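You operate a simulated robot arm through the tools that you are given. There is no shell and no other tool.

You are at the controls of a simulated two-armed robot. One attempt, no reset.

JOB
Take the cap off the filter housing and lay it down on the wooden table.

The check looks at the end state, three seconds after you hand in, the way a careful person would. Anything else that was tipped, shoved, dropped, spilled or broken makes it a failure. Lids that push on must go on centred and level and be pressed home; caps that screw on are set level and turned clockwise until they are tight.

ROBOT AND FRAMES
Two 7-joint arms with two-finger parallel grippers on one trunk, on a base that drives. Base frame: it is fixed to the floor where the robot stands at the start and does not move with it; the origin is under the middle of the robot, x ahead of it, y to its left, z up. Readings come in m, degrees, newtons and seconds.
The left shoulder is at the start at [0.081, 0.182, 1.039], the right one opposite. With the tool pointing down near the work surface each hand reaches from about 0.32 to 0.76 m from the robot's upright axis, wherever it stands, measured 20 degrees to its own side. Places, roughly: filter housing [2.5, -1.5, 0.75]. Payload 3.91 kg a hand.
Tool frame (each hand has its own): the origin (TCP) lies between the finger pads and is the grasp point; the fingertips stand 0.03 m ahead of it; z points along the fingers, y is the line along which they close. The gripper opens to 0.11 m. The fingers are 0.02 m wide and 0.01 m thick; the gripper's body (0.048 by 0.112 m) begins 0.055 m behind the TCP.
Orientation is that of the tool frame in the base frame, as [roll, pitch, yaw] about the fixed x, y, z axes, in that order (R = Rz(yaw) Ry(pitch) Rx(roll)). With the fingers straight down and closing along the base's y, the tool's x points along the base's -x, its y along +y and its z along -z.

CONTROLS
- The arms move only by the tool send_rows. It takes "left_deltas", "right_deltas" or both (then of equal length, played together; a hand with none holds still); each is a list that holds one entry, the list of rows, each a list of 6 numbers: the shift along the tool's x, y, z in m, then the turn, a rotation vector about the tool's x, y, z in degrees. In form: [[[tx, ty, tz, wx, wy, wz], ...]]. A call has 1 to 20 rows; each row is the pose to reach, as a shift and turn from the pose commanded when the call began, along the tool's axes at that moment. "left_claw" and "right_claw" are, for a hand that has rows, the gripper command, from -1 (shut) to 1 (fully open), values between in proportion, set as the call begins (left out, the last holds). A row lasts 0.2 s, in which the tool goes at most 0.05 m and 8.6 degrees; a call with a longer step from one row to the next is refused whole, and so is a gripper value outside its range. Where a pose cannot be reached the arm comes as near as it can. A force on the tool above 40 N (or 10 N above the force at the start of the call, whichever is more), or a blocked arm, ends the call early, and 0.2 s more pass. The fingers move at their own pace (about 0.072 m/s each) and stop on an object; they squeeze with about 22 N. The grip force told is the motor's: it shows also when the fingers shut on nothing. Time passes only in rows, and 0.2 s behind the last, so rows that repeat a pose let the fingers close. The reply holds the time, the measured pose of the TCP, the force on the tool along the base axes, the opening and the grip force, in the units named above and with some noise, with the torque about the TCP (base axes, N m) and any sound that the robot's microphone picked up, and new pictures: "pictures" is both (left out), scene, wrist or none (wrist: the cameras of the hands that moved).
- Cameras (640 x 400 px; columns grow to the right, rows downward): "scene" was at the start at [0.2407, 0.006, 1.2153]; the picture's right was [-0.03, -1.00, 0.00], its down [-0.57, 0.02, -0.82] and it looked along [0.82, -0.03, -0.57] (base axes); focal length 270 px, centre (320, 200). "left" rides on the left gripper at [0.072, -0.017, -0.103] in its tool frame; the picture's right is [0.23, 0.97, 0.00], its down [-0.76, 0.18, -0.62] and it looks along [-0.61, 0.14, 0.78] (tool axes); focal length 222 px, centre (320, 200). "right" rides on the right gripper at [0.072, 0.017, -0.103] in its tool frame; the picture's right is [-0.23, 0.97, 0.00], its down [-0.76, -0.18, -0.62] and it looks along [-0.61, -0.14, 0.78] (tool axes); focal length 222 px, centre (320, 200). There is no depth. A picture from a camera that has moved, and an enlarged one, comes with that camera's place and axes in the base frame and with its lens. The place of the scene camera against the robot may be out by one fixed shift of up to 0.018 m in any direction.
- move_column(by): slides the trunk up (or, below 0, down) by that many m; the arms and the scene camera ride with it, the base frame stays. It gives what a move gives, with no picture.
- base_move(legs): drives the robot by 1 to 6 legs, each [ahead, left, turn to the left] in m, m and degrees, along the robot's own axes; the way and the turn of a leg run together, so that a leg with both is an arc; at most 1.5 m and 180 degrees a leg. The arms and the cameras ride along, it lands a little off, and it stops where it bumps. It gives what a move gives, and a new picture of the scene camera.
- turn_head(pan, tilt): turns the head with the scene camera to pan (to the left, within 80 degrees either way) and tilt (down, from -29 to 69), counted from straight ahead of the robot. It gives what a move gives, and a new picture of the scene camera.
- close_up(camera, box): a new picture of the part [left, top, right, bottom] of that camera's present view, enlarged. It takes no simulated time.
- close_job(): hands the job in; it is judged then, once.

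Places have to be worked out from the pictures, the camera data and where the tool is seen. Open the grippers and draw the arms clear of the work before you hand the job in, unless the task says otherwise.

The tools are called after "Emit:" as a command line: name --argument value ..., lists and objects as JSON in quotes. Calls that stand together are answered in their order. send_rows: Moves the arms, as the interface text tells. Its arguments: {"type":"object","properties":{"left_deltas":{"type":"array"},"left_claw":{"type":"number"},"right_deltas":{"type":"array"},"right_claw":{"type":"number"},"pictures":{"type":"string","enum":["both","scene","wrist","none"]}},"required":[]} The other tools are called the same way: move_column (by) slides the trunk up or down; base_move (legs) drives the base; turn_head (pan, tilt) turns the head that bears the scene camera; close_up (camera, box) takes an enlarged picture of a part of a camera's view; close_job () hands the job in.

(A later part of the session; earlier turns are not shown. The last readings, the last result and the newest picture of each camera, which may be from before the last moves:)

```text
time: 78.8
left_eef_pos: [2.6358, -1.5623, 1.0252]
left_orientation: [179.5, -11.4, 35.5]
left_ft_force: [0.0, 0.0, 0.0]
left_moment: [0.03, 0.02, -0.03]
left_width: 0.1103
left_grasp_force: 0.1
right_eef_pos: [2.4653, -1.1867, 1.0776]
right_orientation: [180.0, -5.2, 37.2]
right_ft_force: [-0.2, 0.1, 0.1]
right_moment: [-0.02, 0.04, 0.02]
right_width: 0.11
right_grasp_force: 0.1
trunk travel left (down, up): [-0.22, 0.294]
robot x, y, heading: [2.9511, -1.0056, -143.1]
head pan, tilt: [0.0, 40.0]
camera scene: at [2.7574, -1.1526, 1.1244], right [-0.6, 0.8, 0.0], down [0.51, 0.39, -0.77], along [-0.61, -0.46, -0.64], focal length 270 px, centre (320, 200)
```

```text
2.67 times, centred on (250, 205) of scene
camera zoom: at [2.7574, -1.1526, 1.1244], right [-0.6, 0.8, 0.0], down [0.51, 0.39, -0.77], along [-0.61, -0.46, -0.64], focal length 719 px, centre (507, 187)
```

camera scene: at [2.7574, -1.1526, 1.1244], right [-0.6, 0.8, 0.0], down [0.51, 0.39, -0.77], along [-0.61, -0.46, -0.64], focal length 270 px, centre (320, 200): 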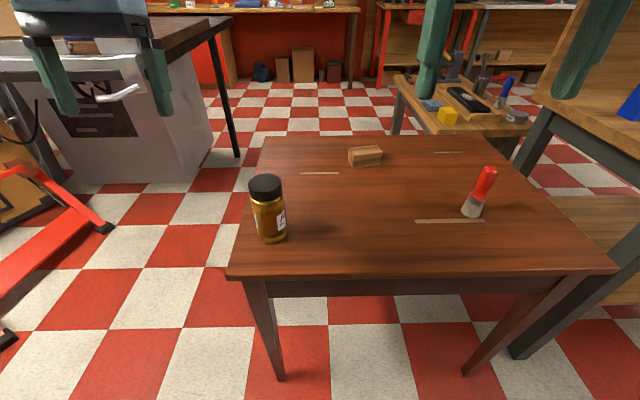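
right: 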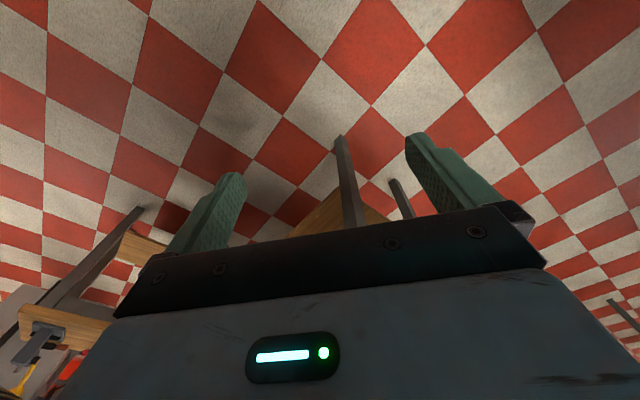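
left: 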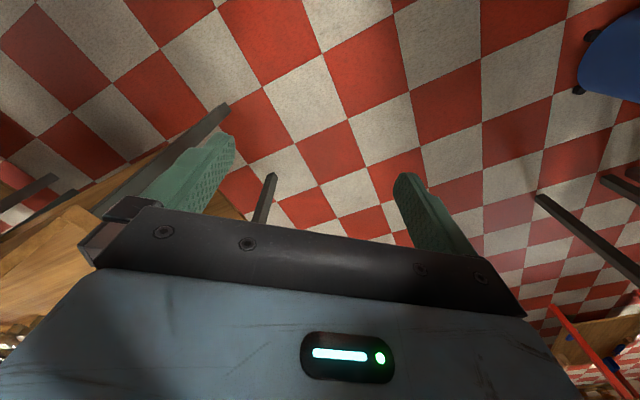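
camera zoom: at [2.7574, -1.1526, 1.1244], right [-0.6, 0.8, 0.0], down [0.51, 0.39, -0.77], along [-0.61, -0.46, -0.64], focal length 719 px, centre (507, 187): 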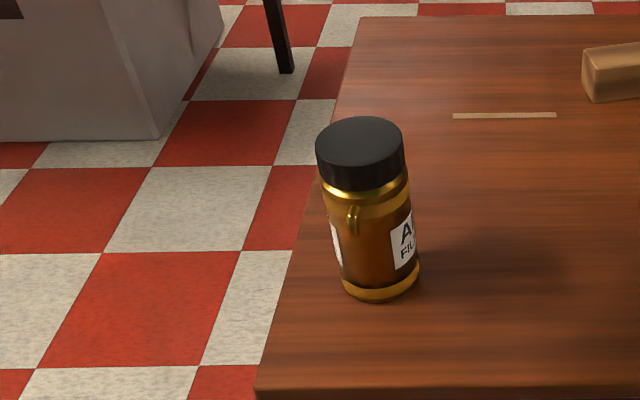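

The jar's axis is near (2.504, -1.473): 0.64 ahead, 0.10 left, cap Ø≈0.06 from z≈0.80 to 0.83. I will hold the body with the left hand from my side and turn the cap with the right from above; first I level the right hand and pitch the left hand's fingers forward.

Emit:
send_rows --left_deltas '[[[0, 0, 0, 0, -8, 0], [0, 0, 0, 0, -16, 0], [0, 0, 0, 0, -24, 0], [0, 0, 0, 0, -32, 0], [0, 0, 0, 0, -40, 0], [0, 0, 0, 0, -48, 0], [0, 0, 0, 0, -56, 0], [0, 0, 0, 0, -64, 0], [0, 0, 0, 0, -72, 0], [0, 0, 0, 0, -80, 0], [0, 0, 0, 0, -80, 0]]]' --right_deltas '[[[0, 0, 0, 0, -5.2, 0], [0, 0, 0, 0, -5.2, 0], [0, 0, 0, 0, -5.2, 0], [0, 0, 0, 0, -5.2, 0], [0, 0, 0, 0, -5.2, 0], [0, 0, 0, 0, -5.2, 0], [0, 0, 0, 0, -5.2, 0], [0, 0, 0, 0, -5.2, 0], [0, 0, 0, 0, -5.2, 0], [0, 0, 0, 0, -5.2, 0], [0, 0, 0, 0, -5.2, 0]]]'

```text
time: 81.2
left_eef_pos: [2.6358, -1.5621, 1.026]
left_orientation: [178.8, 68.8, 34.3]
left_ft_force: [-0.4, 0.8, 0.1]
left_moment: [-0.01, 0.03, -0.02]
left_width: 0.1099
left_grasp_force: 0.0
right_eef_pos: [2.4657, -1.1863, 1.077]
right_orientation: [180.0, 0.1, 37.1]
right_ft_force: [0.3, 0.0, -0.6]
right_moment: [-0.02, -0.03, 0.02]
right_width: 0.1099
right_grasp_force: 0.1
trunk travel left (down, up): [-0.22, 0.294]
robot x, y, heading: [2.9547, -1.0071, -142.9]
head pan, tilt: [0.0, 40.0]
camera scene: at [2.7571, -1.1523, 1.1244], right [-0.6, 0.8, 0.0], down [0.51, 0.39, -0.77], along [-0.61, -0.46, -0.64], focal length 270 px, centre (320, 200)
camera right: at [2.5342, -1.1558, 1.18], right [0.41, -0.91, 0.0], down [-0.71, -0.32, 0.62], along [-0.57, -0.26, -0.78], focal length 222 px, centre (320, 200)
camera left: at [2.7263, -1.4773, 0.9957], right [0.63, -0.75, -0.2], down [0.35, 0.04, 0.94], along [-0.69, -0.66, 0.28], focal length 222 px, centre (320, 200)
```

scene: 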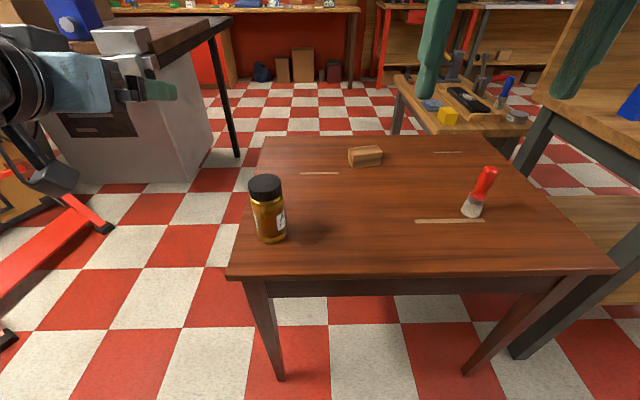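
right: 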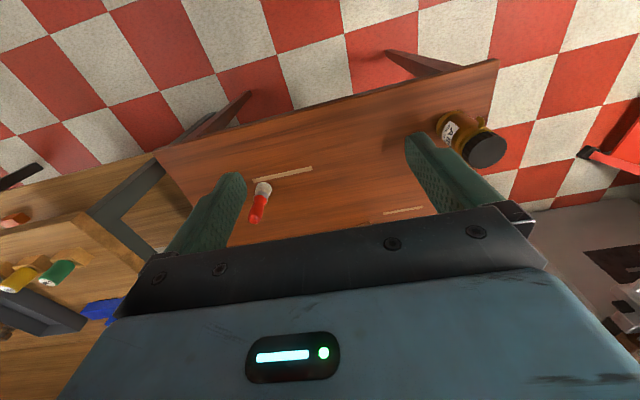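
left: 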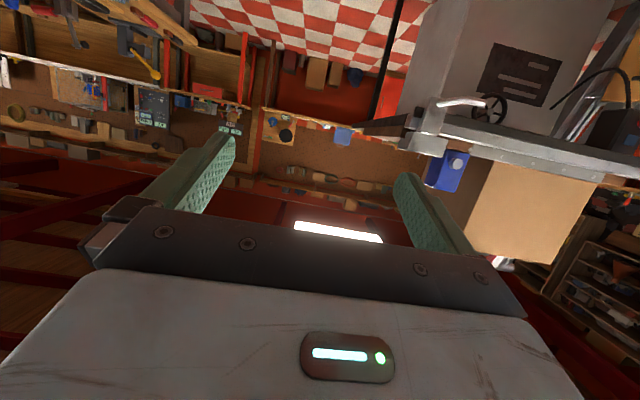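

Both hands followed precisely. Next I bring the left hand to a pre-grasp about 0.12 m in front of the jar body, at body height.

Emit:
send_rows --left_deltas '[[[0.033, -0.0211, 0.0052, 0, 0, 0], [0.0658, -0.0423, 0.0104, 0, 0, 0], [0.0987, -0.0634, 0.0156, 0, 0, 0], [0.1317, -0.0845, 0.0209, 0, 0, 0], [0.1646, -0.1056, 0.0261, 0, 0, 0], [0.1975, -0.1268, 0.0313, 0, 0, 0], [0.2304, -0.1479, 0.0365, 0, 0, 0], [0.2304, -0.1479, 0.0365, 0, 0, 0]]]' --left_claw 1

Emit:
close_up --camera "scene" --box '[200, 130, 380, 280]'

```text
time: 83.0
left_eef_pos: [2.5916, -1.4151, 0.7964]
left_orientation: [178.8, 68.6, 34.3]
left_ft_force: [0.8, -0.1, -0.5]
left_moment: [0.0, 0.01, -0.03]
left_width: 0.1102
left_grasp_force: 0.0
right_eef_pos: [2.4659, -1.1868, 1.0785]
right_orientation: [179.9, 0.0, 37.3]
right_ft_force: [-0.5, 0.6, 0.5]
right_moment: [-0.01, 0.02, -0.01]
right_width: 0.1098
right_grasp_force: 0.0
trunk travel left (down, up): [-0.22, 0.294]
robot x, y, heading: [2.9504, -1.0078, -143.2]
head pan, tilt: [0.0, 40.0]
camera scene: at [2.7575, -1.1526, 1.1245], right [-0.6, 0.8, 0.0], down [0.51, 0.39, -0.77], along [-0.61, -0.46, -0.64], focal length 270 px, centre (320, 200)
camera left: at [2.6809, -1.3309, 0.7652], right [0.63, -0.75, -0.2], down [0.35, 0.04, 0.94], along [-0.69, -0.66, 0.28], focal length 222 px, centre (320, 200)
```

scene: 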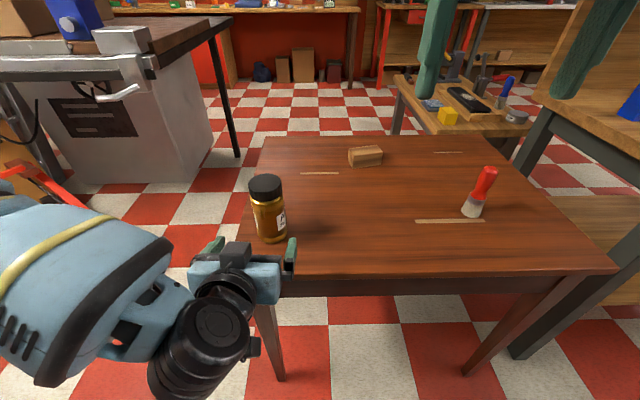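
left: 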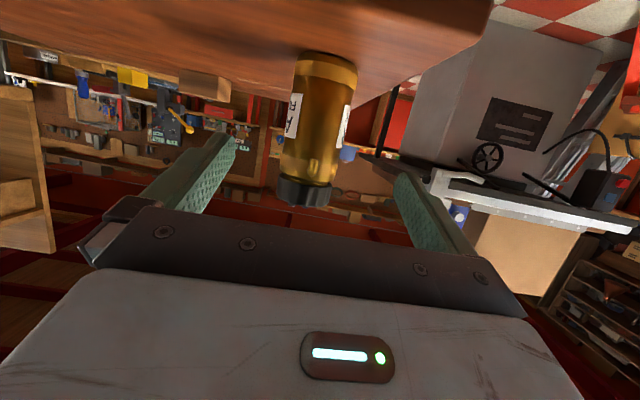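

```text
2.67 times, centred on (290, 205) of scene
camera zoom: at [2.7575, -1.1526, 1.1245], right [-0.6, 0.8, 0.0], down [0.51, 0.39, -0.77], along [-0.61, -0.46, -0.64], focal length 719 px, centre (400, 187)
```

zoom: 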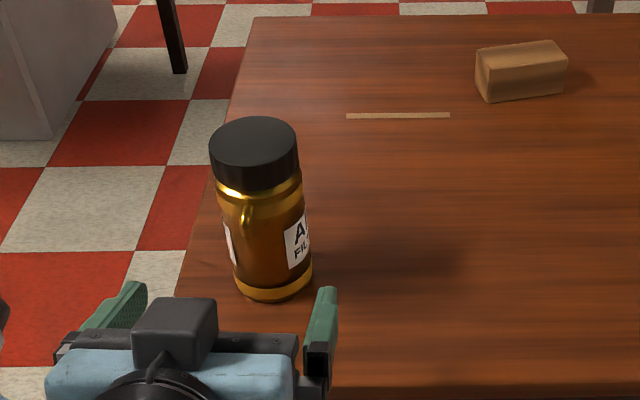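

The left wrist view agrees: jar axis about (2.503, -1.476), cap from z≈0.807 to 0.833, table ≈0.70. I advance the open left hand straight onto the body.

Emit:
send_rows --left_deltas '[[[-0.001, 0, 0.022, 0, 0, 0], [-0.002, 0, 0.044, 0, 0, 0], [-0.003, 0, 0.066, 0, 0, 0], [-0.0045, 0, 0.088, 0, 0, 0], [-0.0055, 0.0005, 0.109, 0, 0, 0], [-0.0055, 0.0005, 0.109, 0, 0, 0]]]'

Emit:
close_up --camera "scene" --box '[200, 130, 380, 280]'

```text
time: 84.4
left_eef_pos: [2.5079, -1.4752, 0.7604]
left_orientation: [178.8, 68.5, 34.3]
left_ft_force: [-0.1, -0.3, -0.3]
left_moment: [0.02, -0.01, -0.03]
left_width: 0.1101
left_grasp_force: 0.0
right_eef_pos: [2.4654, -1.1862, 1.0779]
right_orientation: [179.9, 0.0, 37.3]
right_ft_force: [0.2, -0.1, 0.5]
right_moment: [0.01, 0.03, -0.03]
right_width: 0.11
right_grasp_force: 0.1
trunk travel left (down, up): [-0.22, 0.294]
robot x, y, heading: [2.9524, -1.0095, -142.7]
head pan, tilt: [0.0, 40.0]
camera scene: at [2.7573, -1.1524, 1.1244], right [-0.6, 0.8, 0.0], down [0.51, 0.39, -0.77], along [-0.61, -0.46, -0.64], focal length 270 px, centre (320, 200)
camera left: at [2.5982, -1.3898, 0.7299], right [0.63, -0.75, -0.2], down [0.35, 0.04, 0.94], along [-0.69, -0.66, 0.28], focal length 222 px, centre (320, 200)
```

scene: 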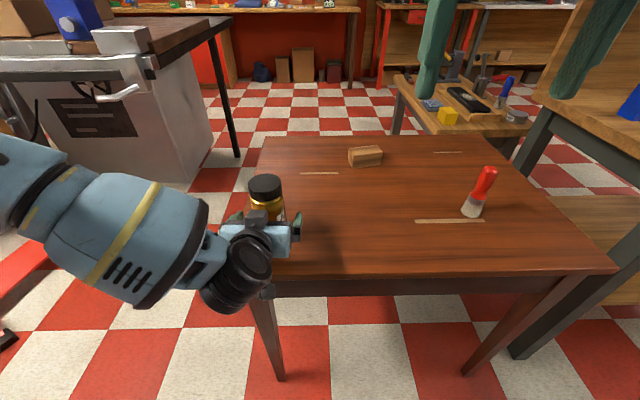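
left: 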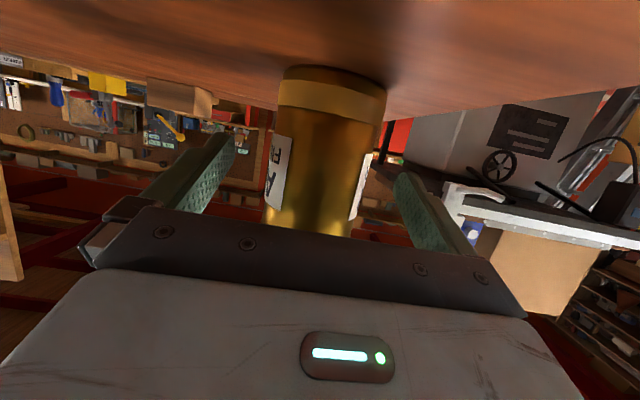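

```text
2.67 times, centred on (290, 205) of scene
camera zoom: at [2.7573, -1.1524, 1.1244], right [-0.6, 0.8, 0.0], down [0.51, 0.39, -0.77], along [-0.61, -0.46, -0.64], focal length 719 px, centre (400, 187)
```

zoom: 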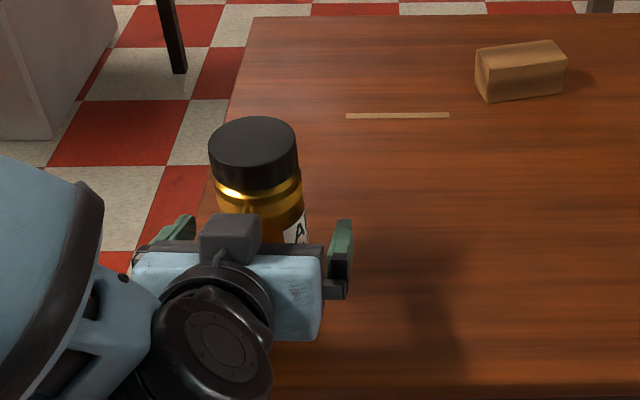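

The jar sits centred between the left fingers. I close the left gripper on the body.

Emit:
send_rows --left_deltas '[[[0, 0, 0, 0, 0, 0], [0, 0, 0, 0, 0, 0], [0, 0, 0, 0, 0, 0], [0, 0, 0, 0, 0, 0], [0, 0, 0, 0, 0, 0]]]' --left_claw -1

Emit:
close_up --camera "scene" --box '[200, 130, 380, 280]'

```text
time: 85.6
left_eef_pos: [2.5097, -1.475, 0.7605]
left_orientation: [178.8, 68.6, 34.3]
left_ft_force: [-1.0, 1.8, -0.3]
left_moment: [0.19, 0.15, -0.03]
left_width: 0.0607
left_grasp_force: 21.5
right_eef_pos: [2.4649, -1.1857, 1.0775]
right_orientation: [180.0, 0.0, 37.1]
right_ft_force: [-1.4, -0.9, 0.4]
right_moment: [-0.02, 0.02, -0.02]
right_width: 0.1103
right_grasp_force: 0.1
trunk travel left (down, up): [-0.22, 0.294]
robot x, y, heading: [2.9563, -1.0106, -143.0]
head pan, tilt: [0.0, 40.0]
camera scene: at [2.7571, -1.1523, 1.1244], right [-0.6, 0.8, 0.0], down [0.51, 0.39, -0.77], along [-0.61, -0.46, -0.64], focal length 270 px, centre (320, 200)
camera left: at [2.5982, -1.3895, 0.7301], right [0.63, -0.75, -0.2], down [0.35, 0.04, 0.94], along [-0.69, -0.66, 0.28], focal length 222 px, centre (320, 200)
```

scene: 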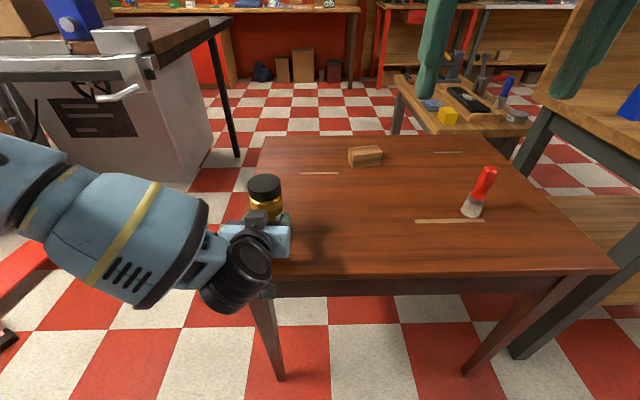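
left: 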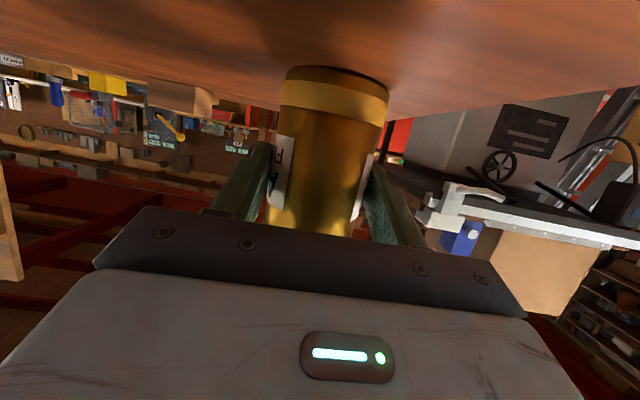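

```text
2.67 times, centred on (290, 205) of scene
camera zoom: at [2.7571, -1.1523, 1.1244], right [-0.6, 0.8, 0.0], down [0.51, 0.39, -0.77], along [-0.61, -0.46, -0.64], focal length 719 px, centre (400, 187)
```

zoom: 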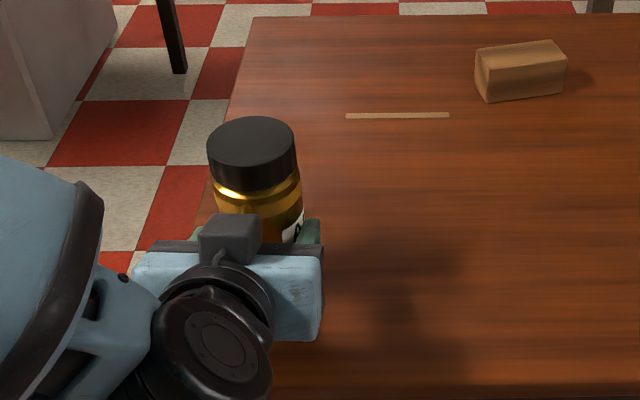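

The body is held (Ø 0.061, 21 N). Now I move the right hand across to above the cap, turning it 45° clockwise beforehand to have room for anticlockwise twisting.

Emit:
send_rows --right_deltas '[[[-0.018, 0.032, 0.008, 0, 0, 5.6], [-0.0365, 0.064, 0.016, 0, 0, 11.2], [-0.055, 0.096, 0.024, 0, 0, 16.8], [-0.073, 0.128, 0.032, 0, 0, 22.4], [-0.091, 0.16, 0.04, 0, 0, 28.0], [-0.1095, 0.192, 0.048, 0, 0, 33.6], [-0.128, 0.224, 0.056, 0, 0, 39.2], [-0.146, 0.256, 0.064, 0, 0, 45], [-0.146, 0.256, 0.09, 0, 0, 45], [-0.146, 0.256, 0.09, 0, 0, 45]]]' --right_claw 1

Emit:
close_up --camera "scene" --box '[180, 80, 380, 260]'

```text
time: 87.5
left_eef_pos: [2.5077, -1.4736, 0.7597]
left_orientation: [179.0, 68.6, 34.4]
left_ft_force: [-1.3, -0.9, -0.6]
left_moment: [0.06, 0.1, 0.0]
left_width: 0.0606
left_grasp_force: 22.3
right_eef_pos: [2.43, -1.3896, 1.0272]
right_orientation: [175.6, -3.1, -18.2]
right_ft_force: [0.4, 0.4, -0.9]
right_moment: [-0.01, 0.0, 0.0]
right_width: 0.1102
right_grasp_force: 0.1
right hand out of reach, approached as far as the arm can: row 7, 8, 9
trunk travel left (down, up): [-0.22, 0.294]
robot x, y, heading: [2.9497, -1.006, -143.0]
head pan, tilt: [0.0, 40.0]
stopped in row 9 (right hand): the arm was blocked; the commanded pose is now the measured one
camera scene: at [2.757, -1.1523, 1.1244], right [-0.6, 0.8, 0.0], down [0.51, 0.39, -0.77], along [-0.61, -0.46, -0.64], focal length 270 px, centre (320, 200)
camera right: at [2.4922, -1.419, 1.1343], right [-0.52, -0.85, 0.06], down [-0.68, 0.46, 0.57], along [-0.51, 0.25, -0.82], focal length 222 px, centre (320, 200)
```

scene: 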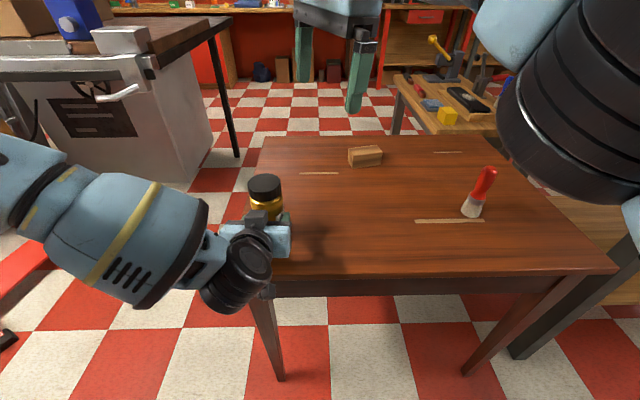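
right: 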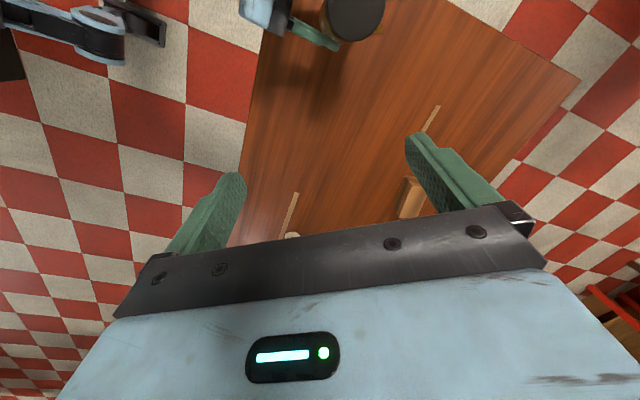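

```text
2.22 times, centred on (280, 170) of scene
camera zoom: at [2.757, -1.1523, 1.1244], right [-0.6, 0.8, 0.0], down [0.51, 0.39, -0.77], along [-0.61, -0.46, -0.64], focal length 599 px, centre (409, 267)
```

zoom: 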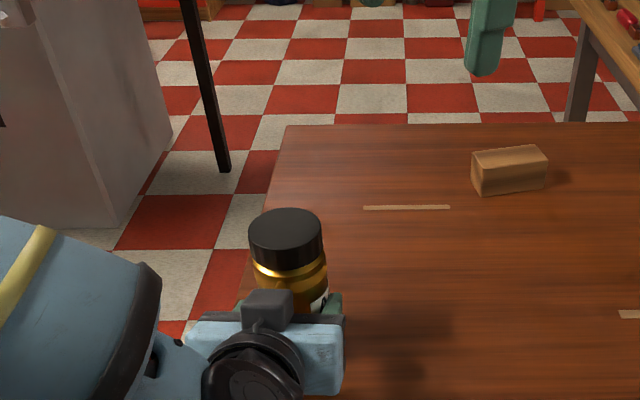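

The right arm hit a joint limit in that clockwise-turned pose. I level it again and turn back to the neutral yaw, then approach the cap from there.

Emit:
send_rows --right_deltas '[[[0, 0, 0, 4.4, -3.1, 0], [0, 0, 0, 4.4, -3.1, 0]]]' --pictures "none"

Emit:
send_rows --right_deltas '[[[0, 0, 0, 0, 0, -7.9], [0, 0, 0, 0, 0, -15.8], [0, 0, 0, 0, 0, -23.7], [0, 0, 0, 0, 0, -31.6], [0, 0, 0, 0, 0, -39.5], [0, 0, 0, 0, 0, -47.4], [0, 0, 0, 0, 0, -55.2], [0, 0, 0, 0, 0, -55.2]]]' --pictures "none"

```text
time: 88.1
left_eef_pos: [2.5073, -1.4737, 0.7606]
left_orientation: [178.8, 68.6, 34.3]
left_ft_force: [0.3, 0.4, 0.2]
left_moment: [0.11, 0.02, -0.02]
left_width: 0.0604
left_grasp_force: 22.7
right_eef_pos: [2.4289, -1.376, 1.0289]
right_orientation: [179.4, -0.1, -19.1]
right_ft_force: [-0.6, 0.2, 0.5]
right_moment: [0.02, -0.01, 0.02]
right_width: 0.11
right_grasp_force: 0.1
right hand out of reach, approached as far as the arm can: row 1, 2
trunk travel left (down, up): [-0.22, 0.294]
robot x, y, heading: [2.9496, -1.0036, -142.9]
head pan, tilt: [0.0, 40.0]
```

```text
time: 89.9
left_eef_pos: [2.5073, -1.4735, 0.7616]
left_orientation: [178.9, 68.7, 34.3]
left_ft_force: [0.5, 0.6, 0.1]
left_moment: [0.11, -0.02, -0.02]
left_width: 0.0603
left_grasp_force: 22.3
right_eef_pos: [2.4357, -1.3796, 1.0234]
right_orientation: [179.8, 0.0, 36.8]
right_ft_force: [-0.3, -0.3, -0.7]
right_moment: [0.0, 0.01, 0.02]
right_width: 0.1102
right_grasp_force: 0.1
trunk travel left (down, up): [-0.22, 0.294]
robot x, y, heading: [2.9512, -1.0065, -142.6]
head pan, tilt: [0.0, 40.0]
```

Back at neutral yaw. Now I move sideways to above the cap at z≈0.96.

Emit:
send_rows --right_deltas '[[[-0.001, 0.03, 0.01, 0, 0, 0], [-0.0025, 0.06, 0.02, 0, 0, 0], [-0.004, 0.09, 0.04, 0, 0, 0], [-0.005, 0.119, 0.063, 0, 0, 0], [-0.005, 0.119, 0.063, 0, 0, 0]]]'

Emit:
close_up --camera "scene" --box '[180, 80, 380, 260]'

```text
time: 90.8
left_eef_pos: [2.5093, -1.4746, 0.7609]
left_orientation: [178.9, 68.7, 34.3]
left_ft_force: [-1.9, -0.6, 0.5]
left_moment: [0.1, 0.12, 0.02]
left_width: 0.0604
left_grasp_force: 21.9
right_eef_pos: [2.4205, -1.3899, 1.0095]
right_orientation: [176.2, 1.4, 29.4]
right_ft_force: [-0.5, 0.7, 0.8]
right_moment: [0.01, -0.01, 0.01]
right_width: 0.11
right_grasp_force: 0.1
right hand out of reach, approached as far as the arm can: row 1, 2, 3, 4
trunk travel left (down, up): [-0.22, 0.294]
robot x, y, heading: [2.9506, -1.0099, -142.9]
head pan, tilt: [0.0, 40.0]
stopped in row 4 (right hand): the arm was blocked; the commanded pose is now the measured one
camera scene: at [2.7571, -1.1523, 1.1244], right [-0.6, 0.8, 0.0], down [0.51, 0.39, -0.77], along [-0.61, -0.46, -0.64], focal length 270 px, centre (320, 200)
camera right: at [2.4917, -1.3616, 1.1112], right [0.28, -0.96, 0.07], down [-0.76, -0.17, 0.63], along [-0.59, -0.23, -0.78], focal length 222 px, centre (320, 200)
```

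scene: 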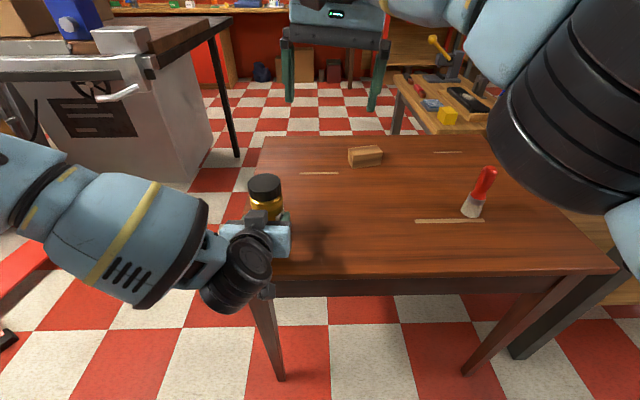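
right: 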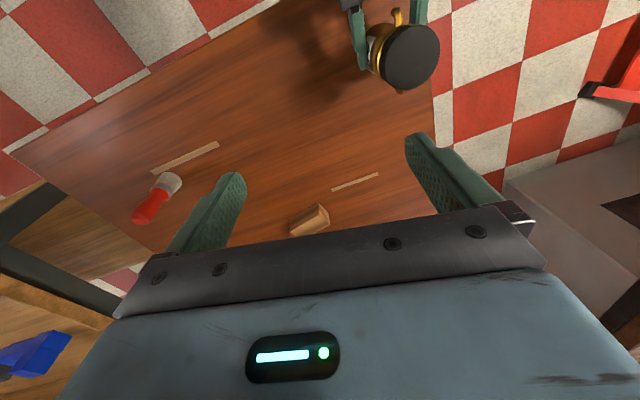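

```text
2.22 times, centred on (280, 170) of scene
camera zoom: at [2.7571, -1.1523, 1.1244], right [-0.6, 0.8, 0.0], down [0.51, 0.39, -0.77], along [-0.61, -0.46, -0.64], focal length 599 px, centre (409, 267)
```

zoom: 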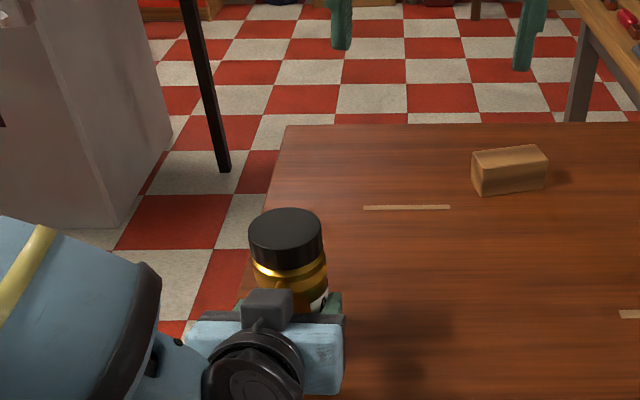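

The right hand cannot cross that far over. I'll swap roles: release the jar with the left hand, back it out and use it on the cap, and hold the body with the right hand coming from the front right.

Emit:
send_rows --left_deltas '[[[0, 0, 0, 0, 0, 0], [0, 0, 0, 0, 0, 0], [0, 0, 0, 0, 0, 0], [0, 0, -0.03, 0, 0, 0], [0, 0, -0.06, 0, 0, 0], [0, 0, -0.09, 0, 0, 0], [0, 0, -0.12, 0, 0, 0], [0, 0, -0.13, 0, 0, 0]]]' --left_claw 1

Emit:
send_rows --right_deltas '[[[0, 0, -0.01, 4.0, 1.4, -3.7], [0, -0.03, -0.02, 4.0, 1.4, -7.5], [0, -0.06, -0.02, 4.0, 1.4, -7.5], [0, -0.09, -0.02, 4.0, 1.4, -7.5], [0, -0.13, -0.02, 4.0, 1.4, -7.5], [0, -0.13, -0.02, 4.0, 1.4, -7.5]]]' --pictures "scene"

```text
time: 92.6
left_eef_pos: [2.6061, -1.4047, 0.8066]
left_orientation: [178.8, 68.8, 34.3]
left_ft_force: [-0.4, 0.9, -0.4]
left_moment: [0.03, -0.01, -0.02]
left_width: 0.1102
left_grasp_force: 0.1
right_eef_pos: [2.422, -1.3906, 1.0092]
right_orientation: [176.2, 1.3, 29.5]
right_ft_force: [0.3, -0.1, 0.1]
right_moment: [0.01, 0.0, 0.01]
right_width: 0.1098
right_grasp_force: 0.0
trunk travel left (down, up): [-0.22, 0.294]
robot x, y, heading: [2.9552, -1.0099, -142.8]
head pan, tilt: [0.0, 40.0]
camera scene: at [2.7573, -1.1524, 1.1244], right [-0.6, 0.8, 0.0], down [0.51, 0.39, -0.77], along [-0.61, -0.46, -0.64], focal length 270 px, centre (320, 200)
camera left: at [2.6964, -1.3192, 0.7764], right [0.63, -0.75, -0.2], down [0.35, 0.04, 0.94], along [-0.69, -0.66, 0.28], focal length 222 px, centre (320, 200)
```

scene: 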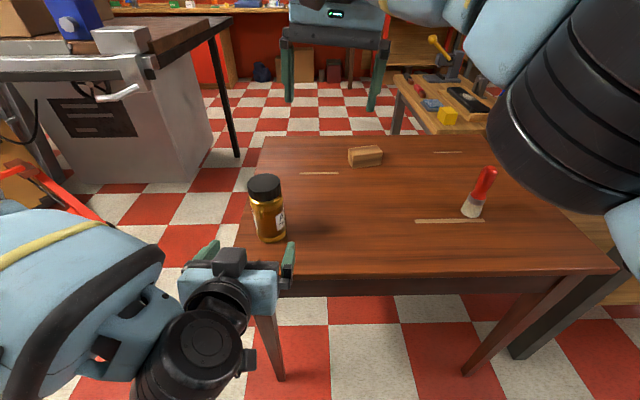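
left: 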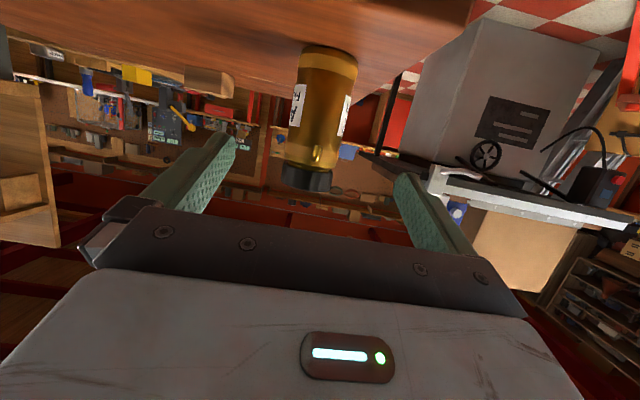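

```text
time: 94.0
left_eef_pos: [2.6067, -1.4055, 0.8054]
left_orientation: [179.0, 68.7, 34.4]
left_ft_force: [0.6, 0.0, 0.3]
left_moment: [0.01, -0.02, 0.02]
left_width: 0.1101
left_grasp_force: 0.1
right_eef_pos: [2.3373, -1.2965, 1.046]
right_orientation: [-179.7, 0.2, 37.1]
right_ft_force: [0.0, 0.0, 0.6]
right_moment: [0.01, 0.02, 0.02]
right_width: 0.1098
right_grasp_force: 0.0
right hand out of reach, approached as far as the arm can: row 1, 3, 4, 5, 6
trunk travel left (down, up): [-0.22, 0.294]
robot x, y, heading: [2.9521, -1.0075, -143.0]
head pan, tilt: [0.0, 40.0]
camera scene: at [2.7576, -1.1532, 1.1244], right [-0.6, 0.8, 0.0], down [0.51, 0.39, -0.77], along [-0.61, -0.46, -0.64], focal length 270 px, centre (320, 200)
```

scene: 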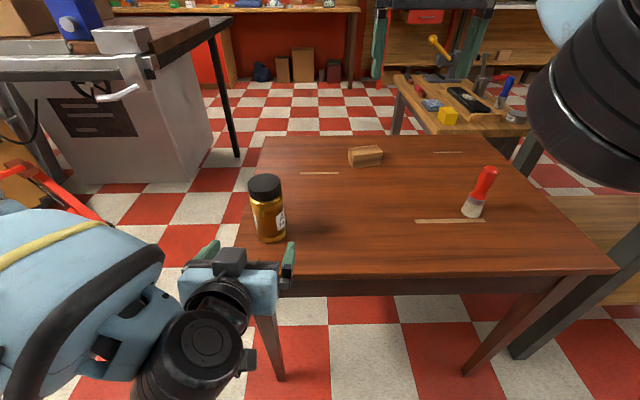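

Next I raise the left hand and turn it back to vertical, while the right hand pulls back and yaws 40° left in preparation for a horizontal grip.

Emit:
send_rows --left_deltas '[[[-0.0373, 0, -0.0145, 0, 0, 0], [-0.0746, 0, -0.029, 0, 0, 0], [-0.1118, 0, -0.0434, 0, 0, 0], [-0.1491, 0, -0.0579, 0, 0, 0], [-0.1864, 0, -0.0724, 0, 0, 0], [-0.1864, 0, -0.0724, 0, 8, 0], [-0.1864, 0, -0.0724, 0, 16, 0], [-0.1864, 0, -0.0724, 0, 24, 0], [-0.1864, 0, -0.0724, 0, 32, 0], [-0.1864, 0, -0.0724, 0, 40, 0], [-0.1864, 0, -0.0724, 0, 48, 0], [-0.1864, 0, -0.0724, 0, 56, 0], [-0.1864, 0, -0.0724, 0, 64, 0], [-0.1864, 0, -0.0724, 0, 68.7, 0]]]' --right_deltas '[[[0.03, -0.01, 0, 0, 0, 0], [0.06, -0.02, 0.01, 0, 0, 0], [0.09, -0.03, 0.02, 0, 0, 0], [0.12, -0.04, 0.03, 0, 0, 0], [0.15, -0.05, 0.04, 0, 0, 0], [0.18, -0.06, 0.05, 0, 0, 0], [0.2, -0.06, 0.05, 0, 0, -5], [0.2, -0.06, 0.05, 0, 0, -10], [0.2, -0.06, 0.05, 0, 0, -15], [0.2, -0.06, 0.05, 0, 0, -20], [0.2, -0.06, 0.05, 0, 0, -25], [0.2, -0.06, 0.05, 0, 0, -30], [0.2, -0.06, 0.05, 0, 0, -35], [0.2, -0.06, 0.05, 0, 0, -40]]]' --pictures "scene"

```text
time: 95.9
left_eef_pos: [2.6055, -1.4025, 1.0087]
left_orientation: [179.5, 43.1, 35.0]
left_ft_force: [-0.4, 0.1, -0.4]
left_moment: [0.02, 0.01, 0.0]
left_width: 0.1098
left_grasp_force: 0.2
right_eef_pos: [2.3569, -1.3274, 1.0241]
right_orientation: [178.1, 0.0, 39.4]
right_ft_force: [0.2, 0.0, 0.0]
right_moment: [0.01, 0.02, -0.01]
right_width: 0.1097
right_grasp_force: 0.0
right hand out of reach, approached as far as the arm can: row 1, 2, 3, 4, 5, 6, 7, 8, 9
trunk travel left (down, up): [-0.22, 0.294]
robot x, y, heading: [2.9551, -1.0082, -142.9]
head pan, tilt: [0.0, 40.0]
stopped in row 9 (right hand): the arm was blocked; the commanded pose is now the measured one
camera scene: at [2.7567, -1.152, 1.1243], right [-0.6, 0.8, 0.0], down [0.51, 0.39, -0.77], along [-0.61, -0.46, -0.64], focal length 270 px, centre (320, 200)
```

scene: 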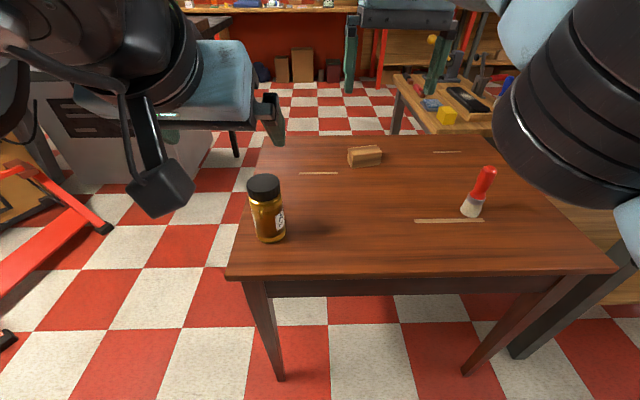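

The right arm seems wedged in a poor configuration. I stop the combined motion, and probe it by moving outward to its own side.

Emit:
send_rows --right_deltas '[[[0, -0.03, 0, 0, 0, 0], [0, -0.06, 0, 0, 0, 0], [0, -0.09, 0, 0, 0, 0], [0, -0.12, 0, 0, 0, 0], [0, -0.15, 0, 0, 0, 0], [0, -0.18, 0, 0, 0, 0]]]'

```text
time: 97.3
left_eef_pos: [2.6037, -1.4024, 1.0092]
left_orientation: [179.3, 43.1, 34.9]
left_ft_force: [0.9, 0.6, -0.7]
left_moment: [0.02, -0.04, -0.01]
left_width: 0.1099
left_grasp_force: 0.0
right_eef_pos: [2.2431, -1.1845, 1.022]
right_orientation: [178.1, -0.1, 39.5]
right_ft_force: [-1.3, 0.8, 0.7]
right_moment: [0.0, -0.04, 0.02]
right_width: 0.1103
right_grasp_force: 0.1
right hand out of reach, approached as far as the arm can: row 1, 2, 3
trunk travel left (down, up): [-0.22, 0.294]
robot x, y, heading: [2.9518, -1.0123, -143.0]
head pan, tilt: [0.0, 40.0]
camera scene: at [2.7563, -1.1505, 1.1245], right [-0.6, 0.8, 0.0], down [0.51, 0.39, -0.77], along [-0.61, -0.46, -0.64], focal length 270 px, centre (320, 200)
camera right: at [2.3074, -1.1489, 1.1242], right [0.44, -0.9, 0.03], down [-0.71, -0.33, 0.62], along [-0.54, -0.3, -0.79], focal length 222 px, centre (320, 200)
```

scene: 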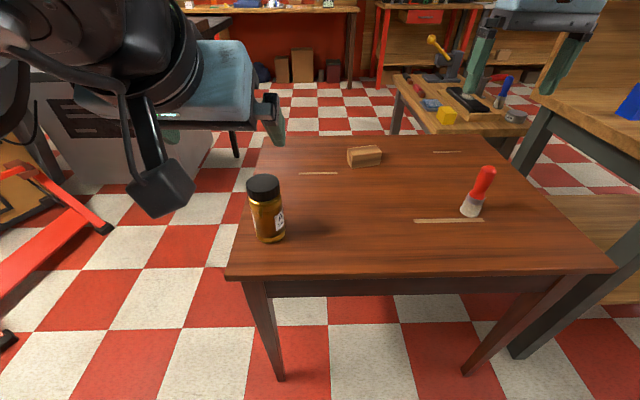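
right: 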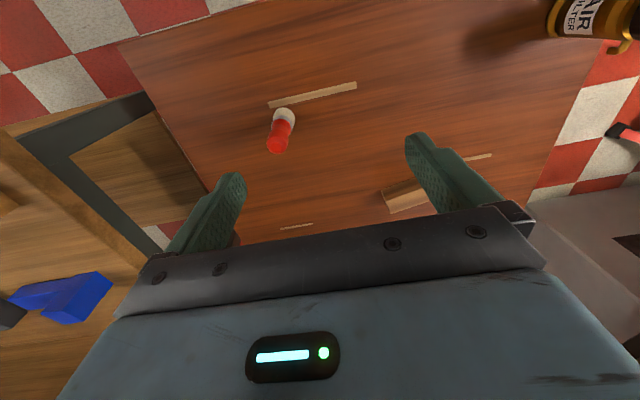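

That freed it. Now I pull the right hand back towards me, and finish turning the left hand to vertical.

Emit:
send_rows --right_deltas '[[[0.035, 0, 0, 0, 0, 0], [0.07, 0, 0, 0, 0, 0], [0.105, 0, 0, 0, 0, 0], [0.14, 0, 0, 0, 0, 0], [0.175, 0, 0, 0, 0, 0], [0.2, 0, 0, 0, 0, 0]]]' --left_deltas '[[[0, 0, 0, 0, 8, 0], [0, 0, 0, 0, 16, 0], [0, 0, 0, 0, 24, 0], [0, 0, 0, 0, 32, 0], [0, 0, 0, 0, 40, 0], [0, 0, 0, 0, 43.1, 0]]]' --pictures "scene"

```text
time: 98.7
left_eef_pos: [2.6062, -1.403, 1.0099]
left_orientation: [179.7, -0.1, 35.4]
left_ft_force: [1.0, -0.6, 0.1]
left_moment: [0.03, 0.0, 0.02]
left_width: 0.11
left_grasp_force: 0.0
right_eef_pos: [2.3974, -1.0626, 1.0205]
right_orientation: [178.2, 0.1, 39.5]
right_ft_force: [0.0, 0.1, 0.2]
right_moment: [-0.02, -0.01, -0.04]
right_width: 0.1101
right_grasp_force: 0.1
trunk travel left (down, up): [-0.22, 0.294]
robot x, y, heading: [2.9484, -1.0091, -143.0]
head pan, tilt: [0.0, 40.0]
camera scene: at [2.7574, -1.152, 1.1245], right [-0.6, 0.8, 0.0], down [0.51, 0.39, -0.77], along [-0.61, -0.46, -0.64], focal length 270 px, centre (320, 200)
```

scene: 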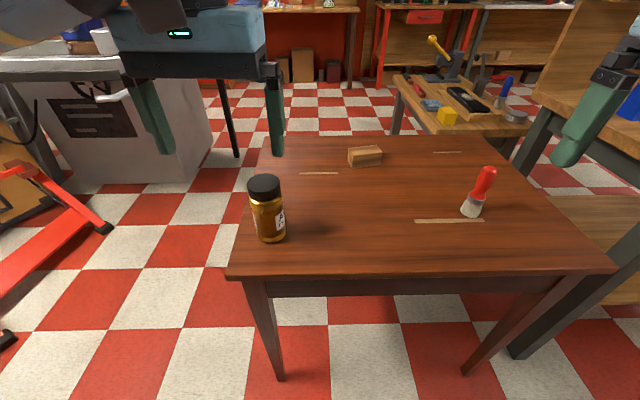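

Both arms are free. I yaw the right hand 40° to the left.

Emit:
send_rows --right_deltas '[[[0, 0, 0, 0, 0, -7], [0, 0, 0, 0, 0, -14], [0, 0, 0, 0, 0, -21], [0, 0, 0, 0, 0, -28], [0, 0, 0, 0, 0, -35], [0, 0, 0, 0, 0, -35]]]' --pictures "none"

Emit:
send_rows --right_deltas '[[[0, 0, 0, 0, -8, 0], [0, 0, 0, 0, -16, 0], [0, 0, 0, 0, -24, 0], [0, 0, 0, 0, -32, 0], [0, 0, 0, 0, -40, 0], [0, 0, 0, 0, -48, 0], [0, 0, 0, 0, -56, 0], [0, 0, 0, 0, -64, 0], [0, 0, 0, 0, -69, 0], [0, 0, 0, 0, -69, 0]]]'

```text
time: 100.1
left_eef_pos: [2.6052, -1.4042, 1.0099]
left_orientation: [179.6, 0.0, 35.4]
left_ft_force: [-0.1, 0.1, -0.3]
left_moment: [0.0, 0.0, -0.01]
left_width: 0.11
left_grasp_force: 0.1
right_eef_pos: [2.3999, -1.0625, 1.0189]
right_orientation: [178.5, 0.8, 74.6]
right_ft_force: [0.5, 0.0, -0.7]
right_moment: [0.03, 0.03, 0.0]
right_width: 0.1102
right_grasp_force: 0.0
trunk travel left (down, up): [-0.22, 0.294]
robot x, y, heading: [2.9526, -1.0059, -143.2]
head pan, tilt: [0.0, 40.0]
```

```text
time: 102.3
left_eef_pos: [2.6049, -1.4019, 1.0095]
left_orientation: [179.7, 0.0, 35.4]
left_ft_force: [-0.6, 0.3, 0.1]
left_moment: [-0.01, 0.0, 0.02]
left_width: 0.11
left_grasp_force: 0.1
right_eef_pos: [2.3983, -1.0602, 1.0202]
right_orientation: [175.7, 69.9, 70.4]
right_ft_force: [1.0, -0.5, 0.2]
right_moment: [0.04, 0.04, -0.01]
right_width: 0.1099
right_grasp_force: 0.1
trunk travel left (down, up): [-0.22, 0.294]
robot x, y, heading: [2.9526, -1.0085, -142.9]
head pan, tilt: [0.0, 40.0]
camera scene: at [2.7571, -1.1522, 1.1244], right [-0.6, 0.8, 0.0], down [0.51, 0.39, -0.77], along [-0.61, -0.46, -0.64], focal length 270 px, centre (320, 200)
camera right: at [2.4489, -0.9482, 0.9867], right [0.91, -0.33, 0.24], down [-0.11, 0.37, 0.92], along [-0.4, -0.87, 0.3], focal length 222 px, centre (320, 200)
```

scene: 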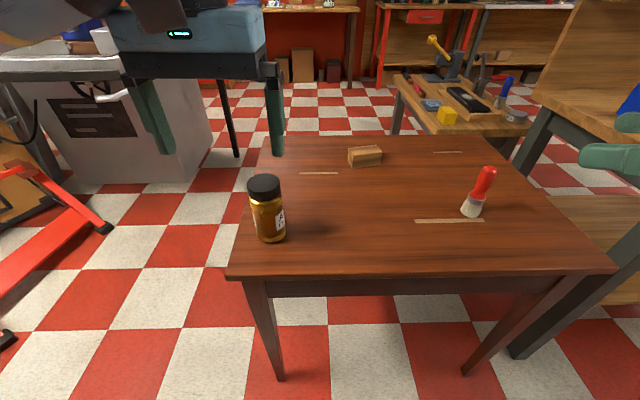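
right: 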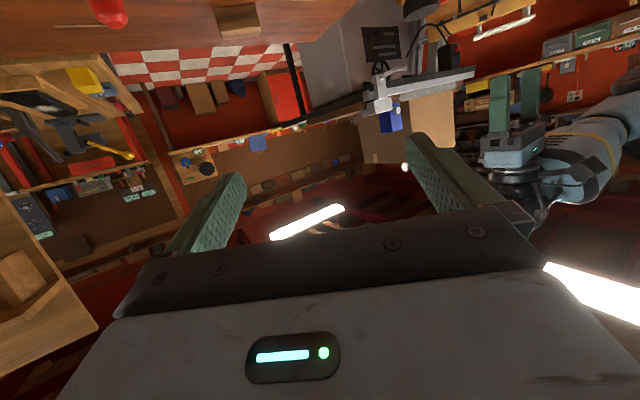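

The right hand now points forward-left, 20° below horizontal. I move the left hand to above the cap and the right hand to a pre-grasp 0.12 m short of the body.

Emit:
send_rows --left_deltas '[[[-0.031, 0.001, 0.01, 0, 0, 0], [-0.062, 0.002, 0.02, 0, 0, 0], [-0.093, 0.003, 0.03, 0, 0, 0], [-0.124, 0.0034, 0.04, 0, 0, 0], [-0.124, 0.0034, 0.04, 0, 0, 0], [-0.124, 0.0034, 0.04, 0, 0, 0], [-0.124, 0.0034, 0.04, 0, 0, 0], [-0.124, 0.0034, 0.04, 0, 0, 0], [-0.124, 0.0034, 0.04, 0, 0, 0], [-0.124, 0.0034, 0.04, 0, 0, 0], [-0.124, 0.0034, 0.04, 0, 0, 0]]]' --right_deltas '[[[0.012, 0.0209, 0.032, 0, 0, 0], [0.024, 0.0418, 0.064, 0, 0, 0], [0.036, 0.0626, 0.096, 0, 0, 0], [0.048, 0.0835, 0.128, 0, 0, 0], [0.06, 0.1044, 0.16, 0, 0, 0], [0.072, 0.1253, 0.192, 0, 0, 0], [0.084, 0.1462, 0.224, 0, 0, 0], [0.096, 0.167, 0.256, 0, 0, 0], [0.108, 0.1879, 0.288, 0, 0, 0], [0.12, 0.2088, 0.32, 0, 0, 0], [0.12, 0.2088, 0.32, 0, 0, 0]]]'

```text
time: 104.7
left_eef_pos: [2.5081, -1.4785, 0.9691]
left_orientation: [179.6, -0.1, 35.4]
left_ft_force: [-0.5, 0.0, 0.1]
left_moment: [-0.01, -0.01, -0.02]
left_width: 0.1101
left_grasp_force: 0.0
right_eef_pos: [2.5024, -1.3488, 0.8034]
right_orientation: [175.8, 69.7, 70.4]
right_ft_force: [0.1, -0.3, 0.0]
right_moment: [0.0, 0.01, 0.02]
right_width: 0.1097
right_grasp_force: 0.1
right hand out of reach, approached as far as the arm can: row 10, 11
trunk travel left (down, up): [-0.22, 0.294]
robot x, y, heading: [2.9529, -1.0086, -143.1]
head pan, tilt: [0.0, 40.0]
camera scene: at [2.7564, -1.1524, 1.1242], right [-0.6, 0.8, 0.0], down [0.51, 0.39, -0.77], along [-0.61, -0.46, -0.64], focal length 270 px, centre (320, 200)
camera right: at [2.5528, -1.2367, 0.7708], right [0.91, -0.33, 0.24], down [-0.11, 0.37, 0.92], along [-0.4, -0.87, 0.3], focal length 222 px, centre (320, 200)
camera left: at [2.5563, -1.422, 1.0725], right [0.75, -0.66, 0.01], down [-0.52, -0.58, 0.62], along [-0.41, -0.47, -0.78], focal length 222 px, centre (320, 200)
```

scene: 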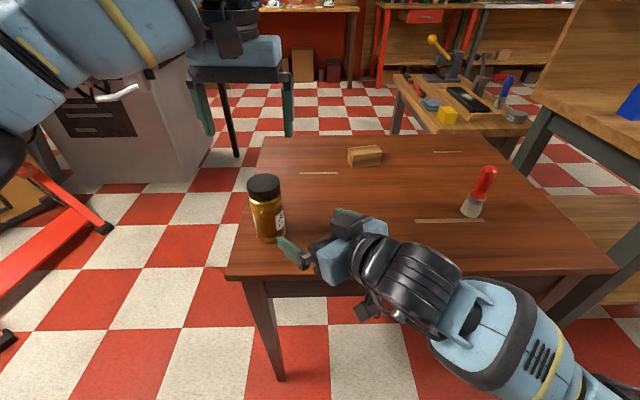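
right: 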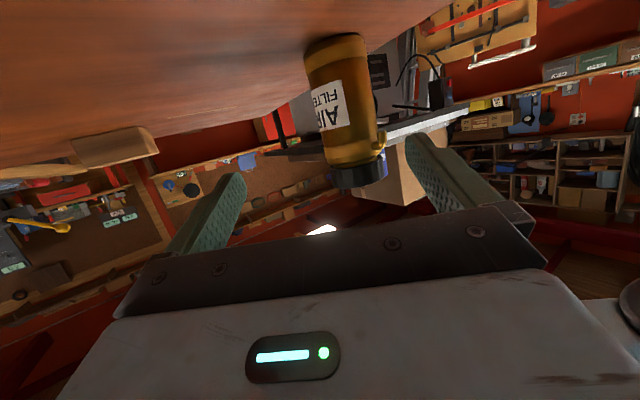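
left: 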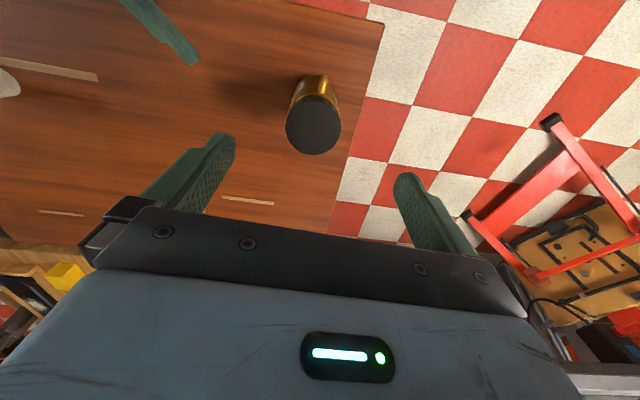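

The left camera shows the cap nicely between the fingers, and both wrist views put the jar axis at about (2.494, -1.483). But the right hand only reaches to my midline, so I back it off, aim it more sideways, and then shift the base left a little.

Emit:
send_rows --right_deltas '[[[0, 0, -0.03, 0, 0, 0], [0, 0, -0.06, 0, 0, 0], [0, 0, -0.1, 0, 0, 0], [0, 0, -0.1, -7.4, 0.2, -2.7], [0, 0, -0.1, -14.8, 0.4, -5.4], [0, 0, -0.1, -22.3, 0.6, -8.1], [0, 0, -0.1, -29.7, 0.8, -10.8], [0, 0, -0.1, -29.7, 0.8, -10.8]]]' --pictures "none"

Emit:
send_rows --right_deltas '[[[0, 0, 0, 2.1, 4.8, 0], [0, 0, 0, 4.2, 9.7, 0], [0, 0, 0, 4.2, 9.7, 0]]]' --pictures "none"

Emit:
base_move --legs '[[0, 0.085, 0]]'

```text
time: 106.5
left_eef_pos: [2.5086, -1.4782, 0.9695]
left_orientation: [179.6, 0.0, 35.2]
left_ft_force: [0.7, 0.4, 0.1]
left_moment: [-0.04, 0.01, -0.02]
left_width: 0.11
left_grasp_force: 0.0
right_eef_pos: [2.5263, -1.2544, 0.8393]
right_orientation: [175.6, 69.9, 101.9]
right_ft_force: [0.2, 0.3, 0.4]
right_moment: [0.05, -0.02, 0.0]
right_width: 0.11
right_grasp_force: 0.0
right hand out of reach, approached as far as the arm can: row 7
trunk travel left (down, up): [-0.22, 0.294]
robot x, y, heading: [2.9524, -1.0083, -142.9]
head pan, tilt: [0.0, 40.0]
```

```text
time: 107.3
left_eef_pos: [2.508, -1.4781, 0.9701]
left_orientation: [179.5, 0.1, 35.2]
left_ft_force: [-0.6, -0.3, -0.3]
left_moment: [0.02, -0.02, 0.01]
left_width: 0.1102
left_grasp_force: 0.1
right_eef_pos: [2.526, -1.2542, 0.8392]
right_orientation: [-179.5, 60.2, 102.7]
right_ft_force: [0.6, 0.0, 0.1]
right_moment: [-0.03, -0.02, 0.0]
right_width: 0.1097
right_grasp_force: 0.1
trunk travel left (down, up): [-0.22, 0.294]
robot x, y, heading: [2.9527, -1.0119, -143.1]
head pan, tilt: [0.0, 40.0]
```

```text
time: 108.7
left_eef_pos: [2.5594, -1.5456, 0.9693]
left_orientation: [179.8, 0.1, 35.4]
left_ft_force: [0.6, -0.2, -0.5]
left_moment: [0.05, -0.01, 0.01]
left_width: 0.1101
left_grasp_force: 0.0
right_eef_pos: [2.5759, -1.3217, 0.84]
right_orientation: [-179.5, 60.2, 102.9]
right_ft_force: [0.8, -0.2, 0.2]
right_moment: [0.03, 0.01, 0.0]
right_width: 0.1101
right_grasp_force: 0.1
trunk travel left (down, up): [-0.22, 0.294]
robot x, y, heading: [3.0027, -1.0754, -142.8]
head pan, tilt: [0.0, 40.0]
camera scene: at [2.8075, -1.2187, 1.1244], right [-0.6, 0.8, 0.0], down [0.51, 0.39, -0.77], along [-0.61, -0.46, -0.64], focal length 270 px, centre (320, 200)
```

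scene: 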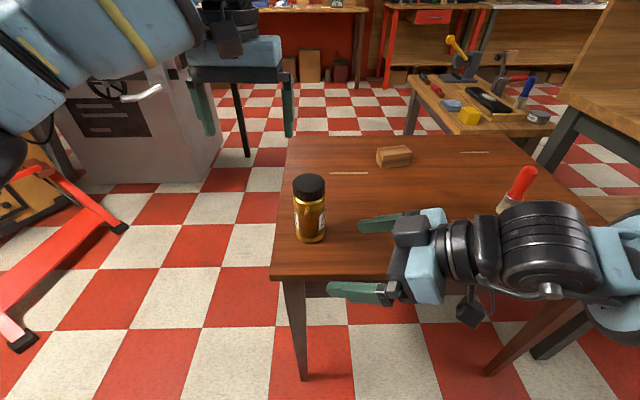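

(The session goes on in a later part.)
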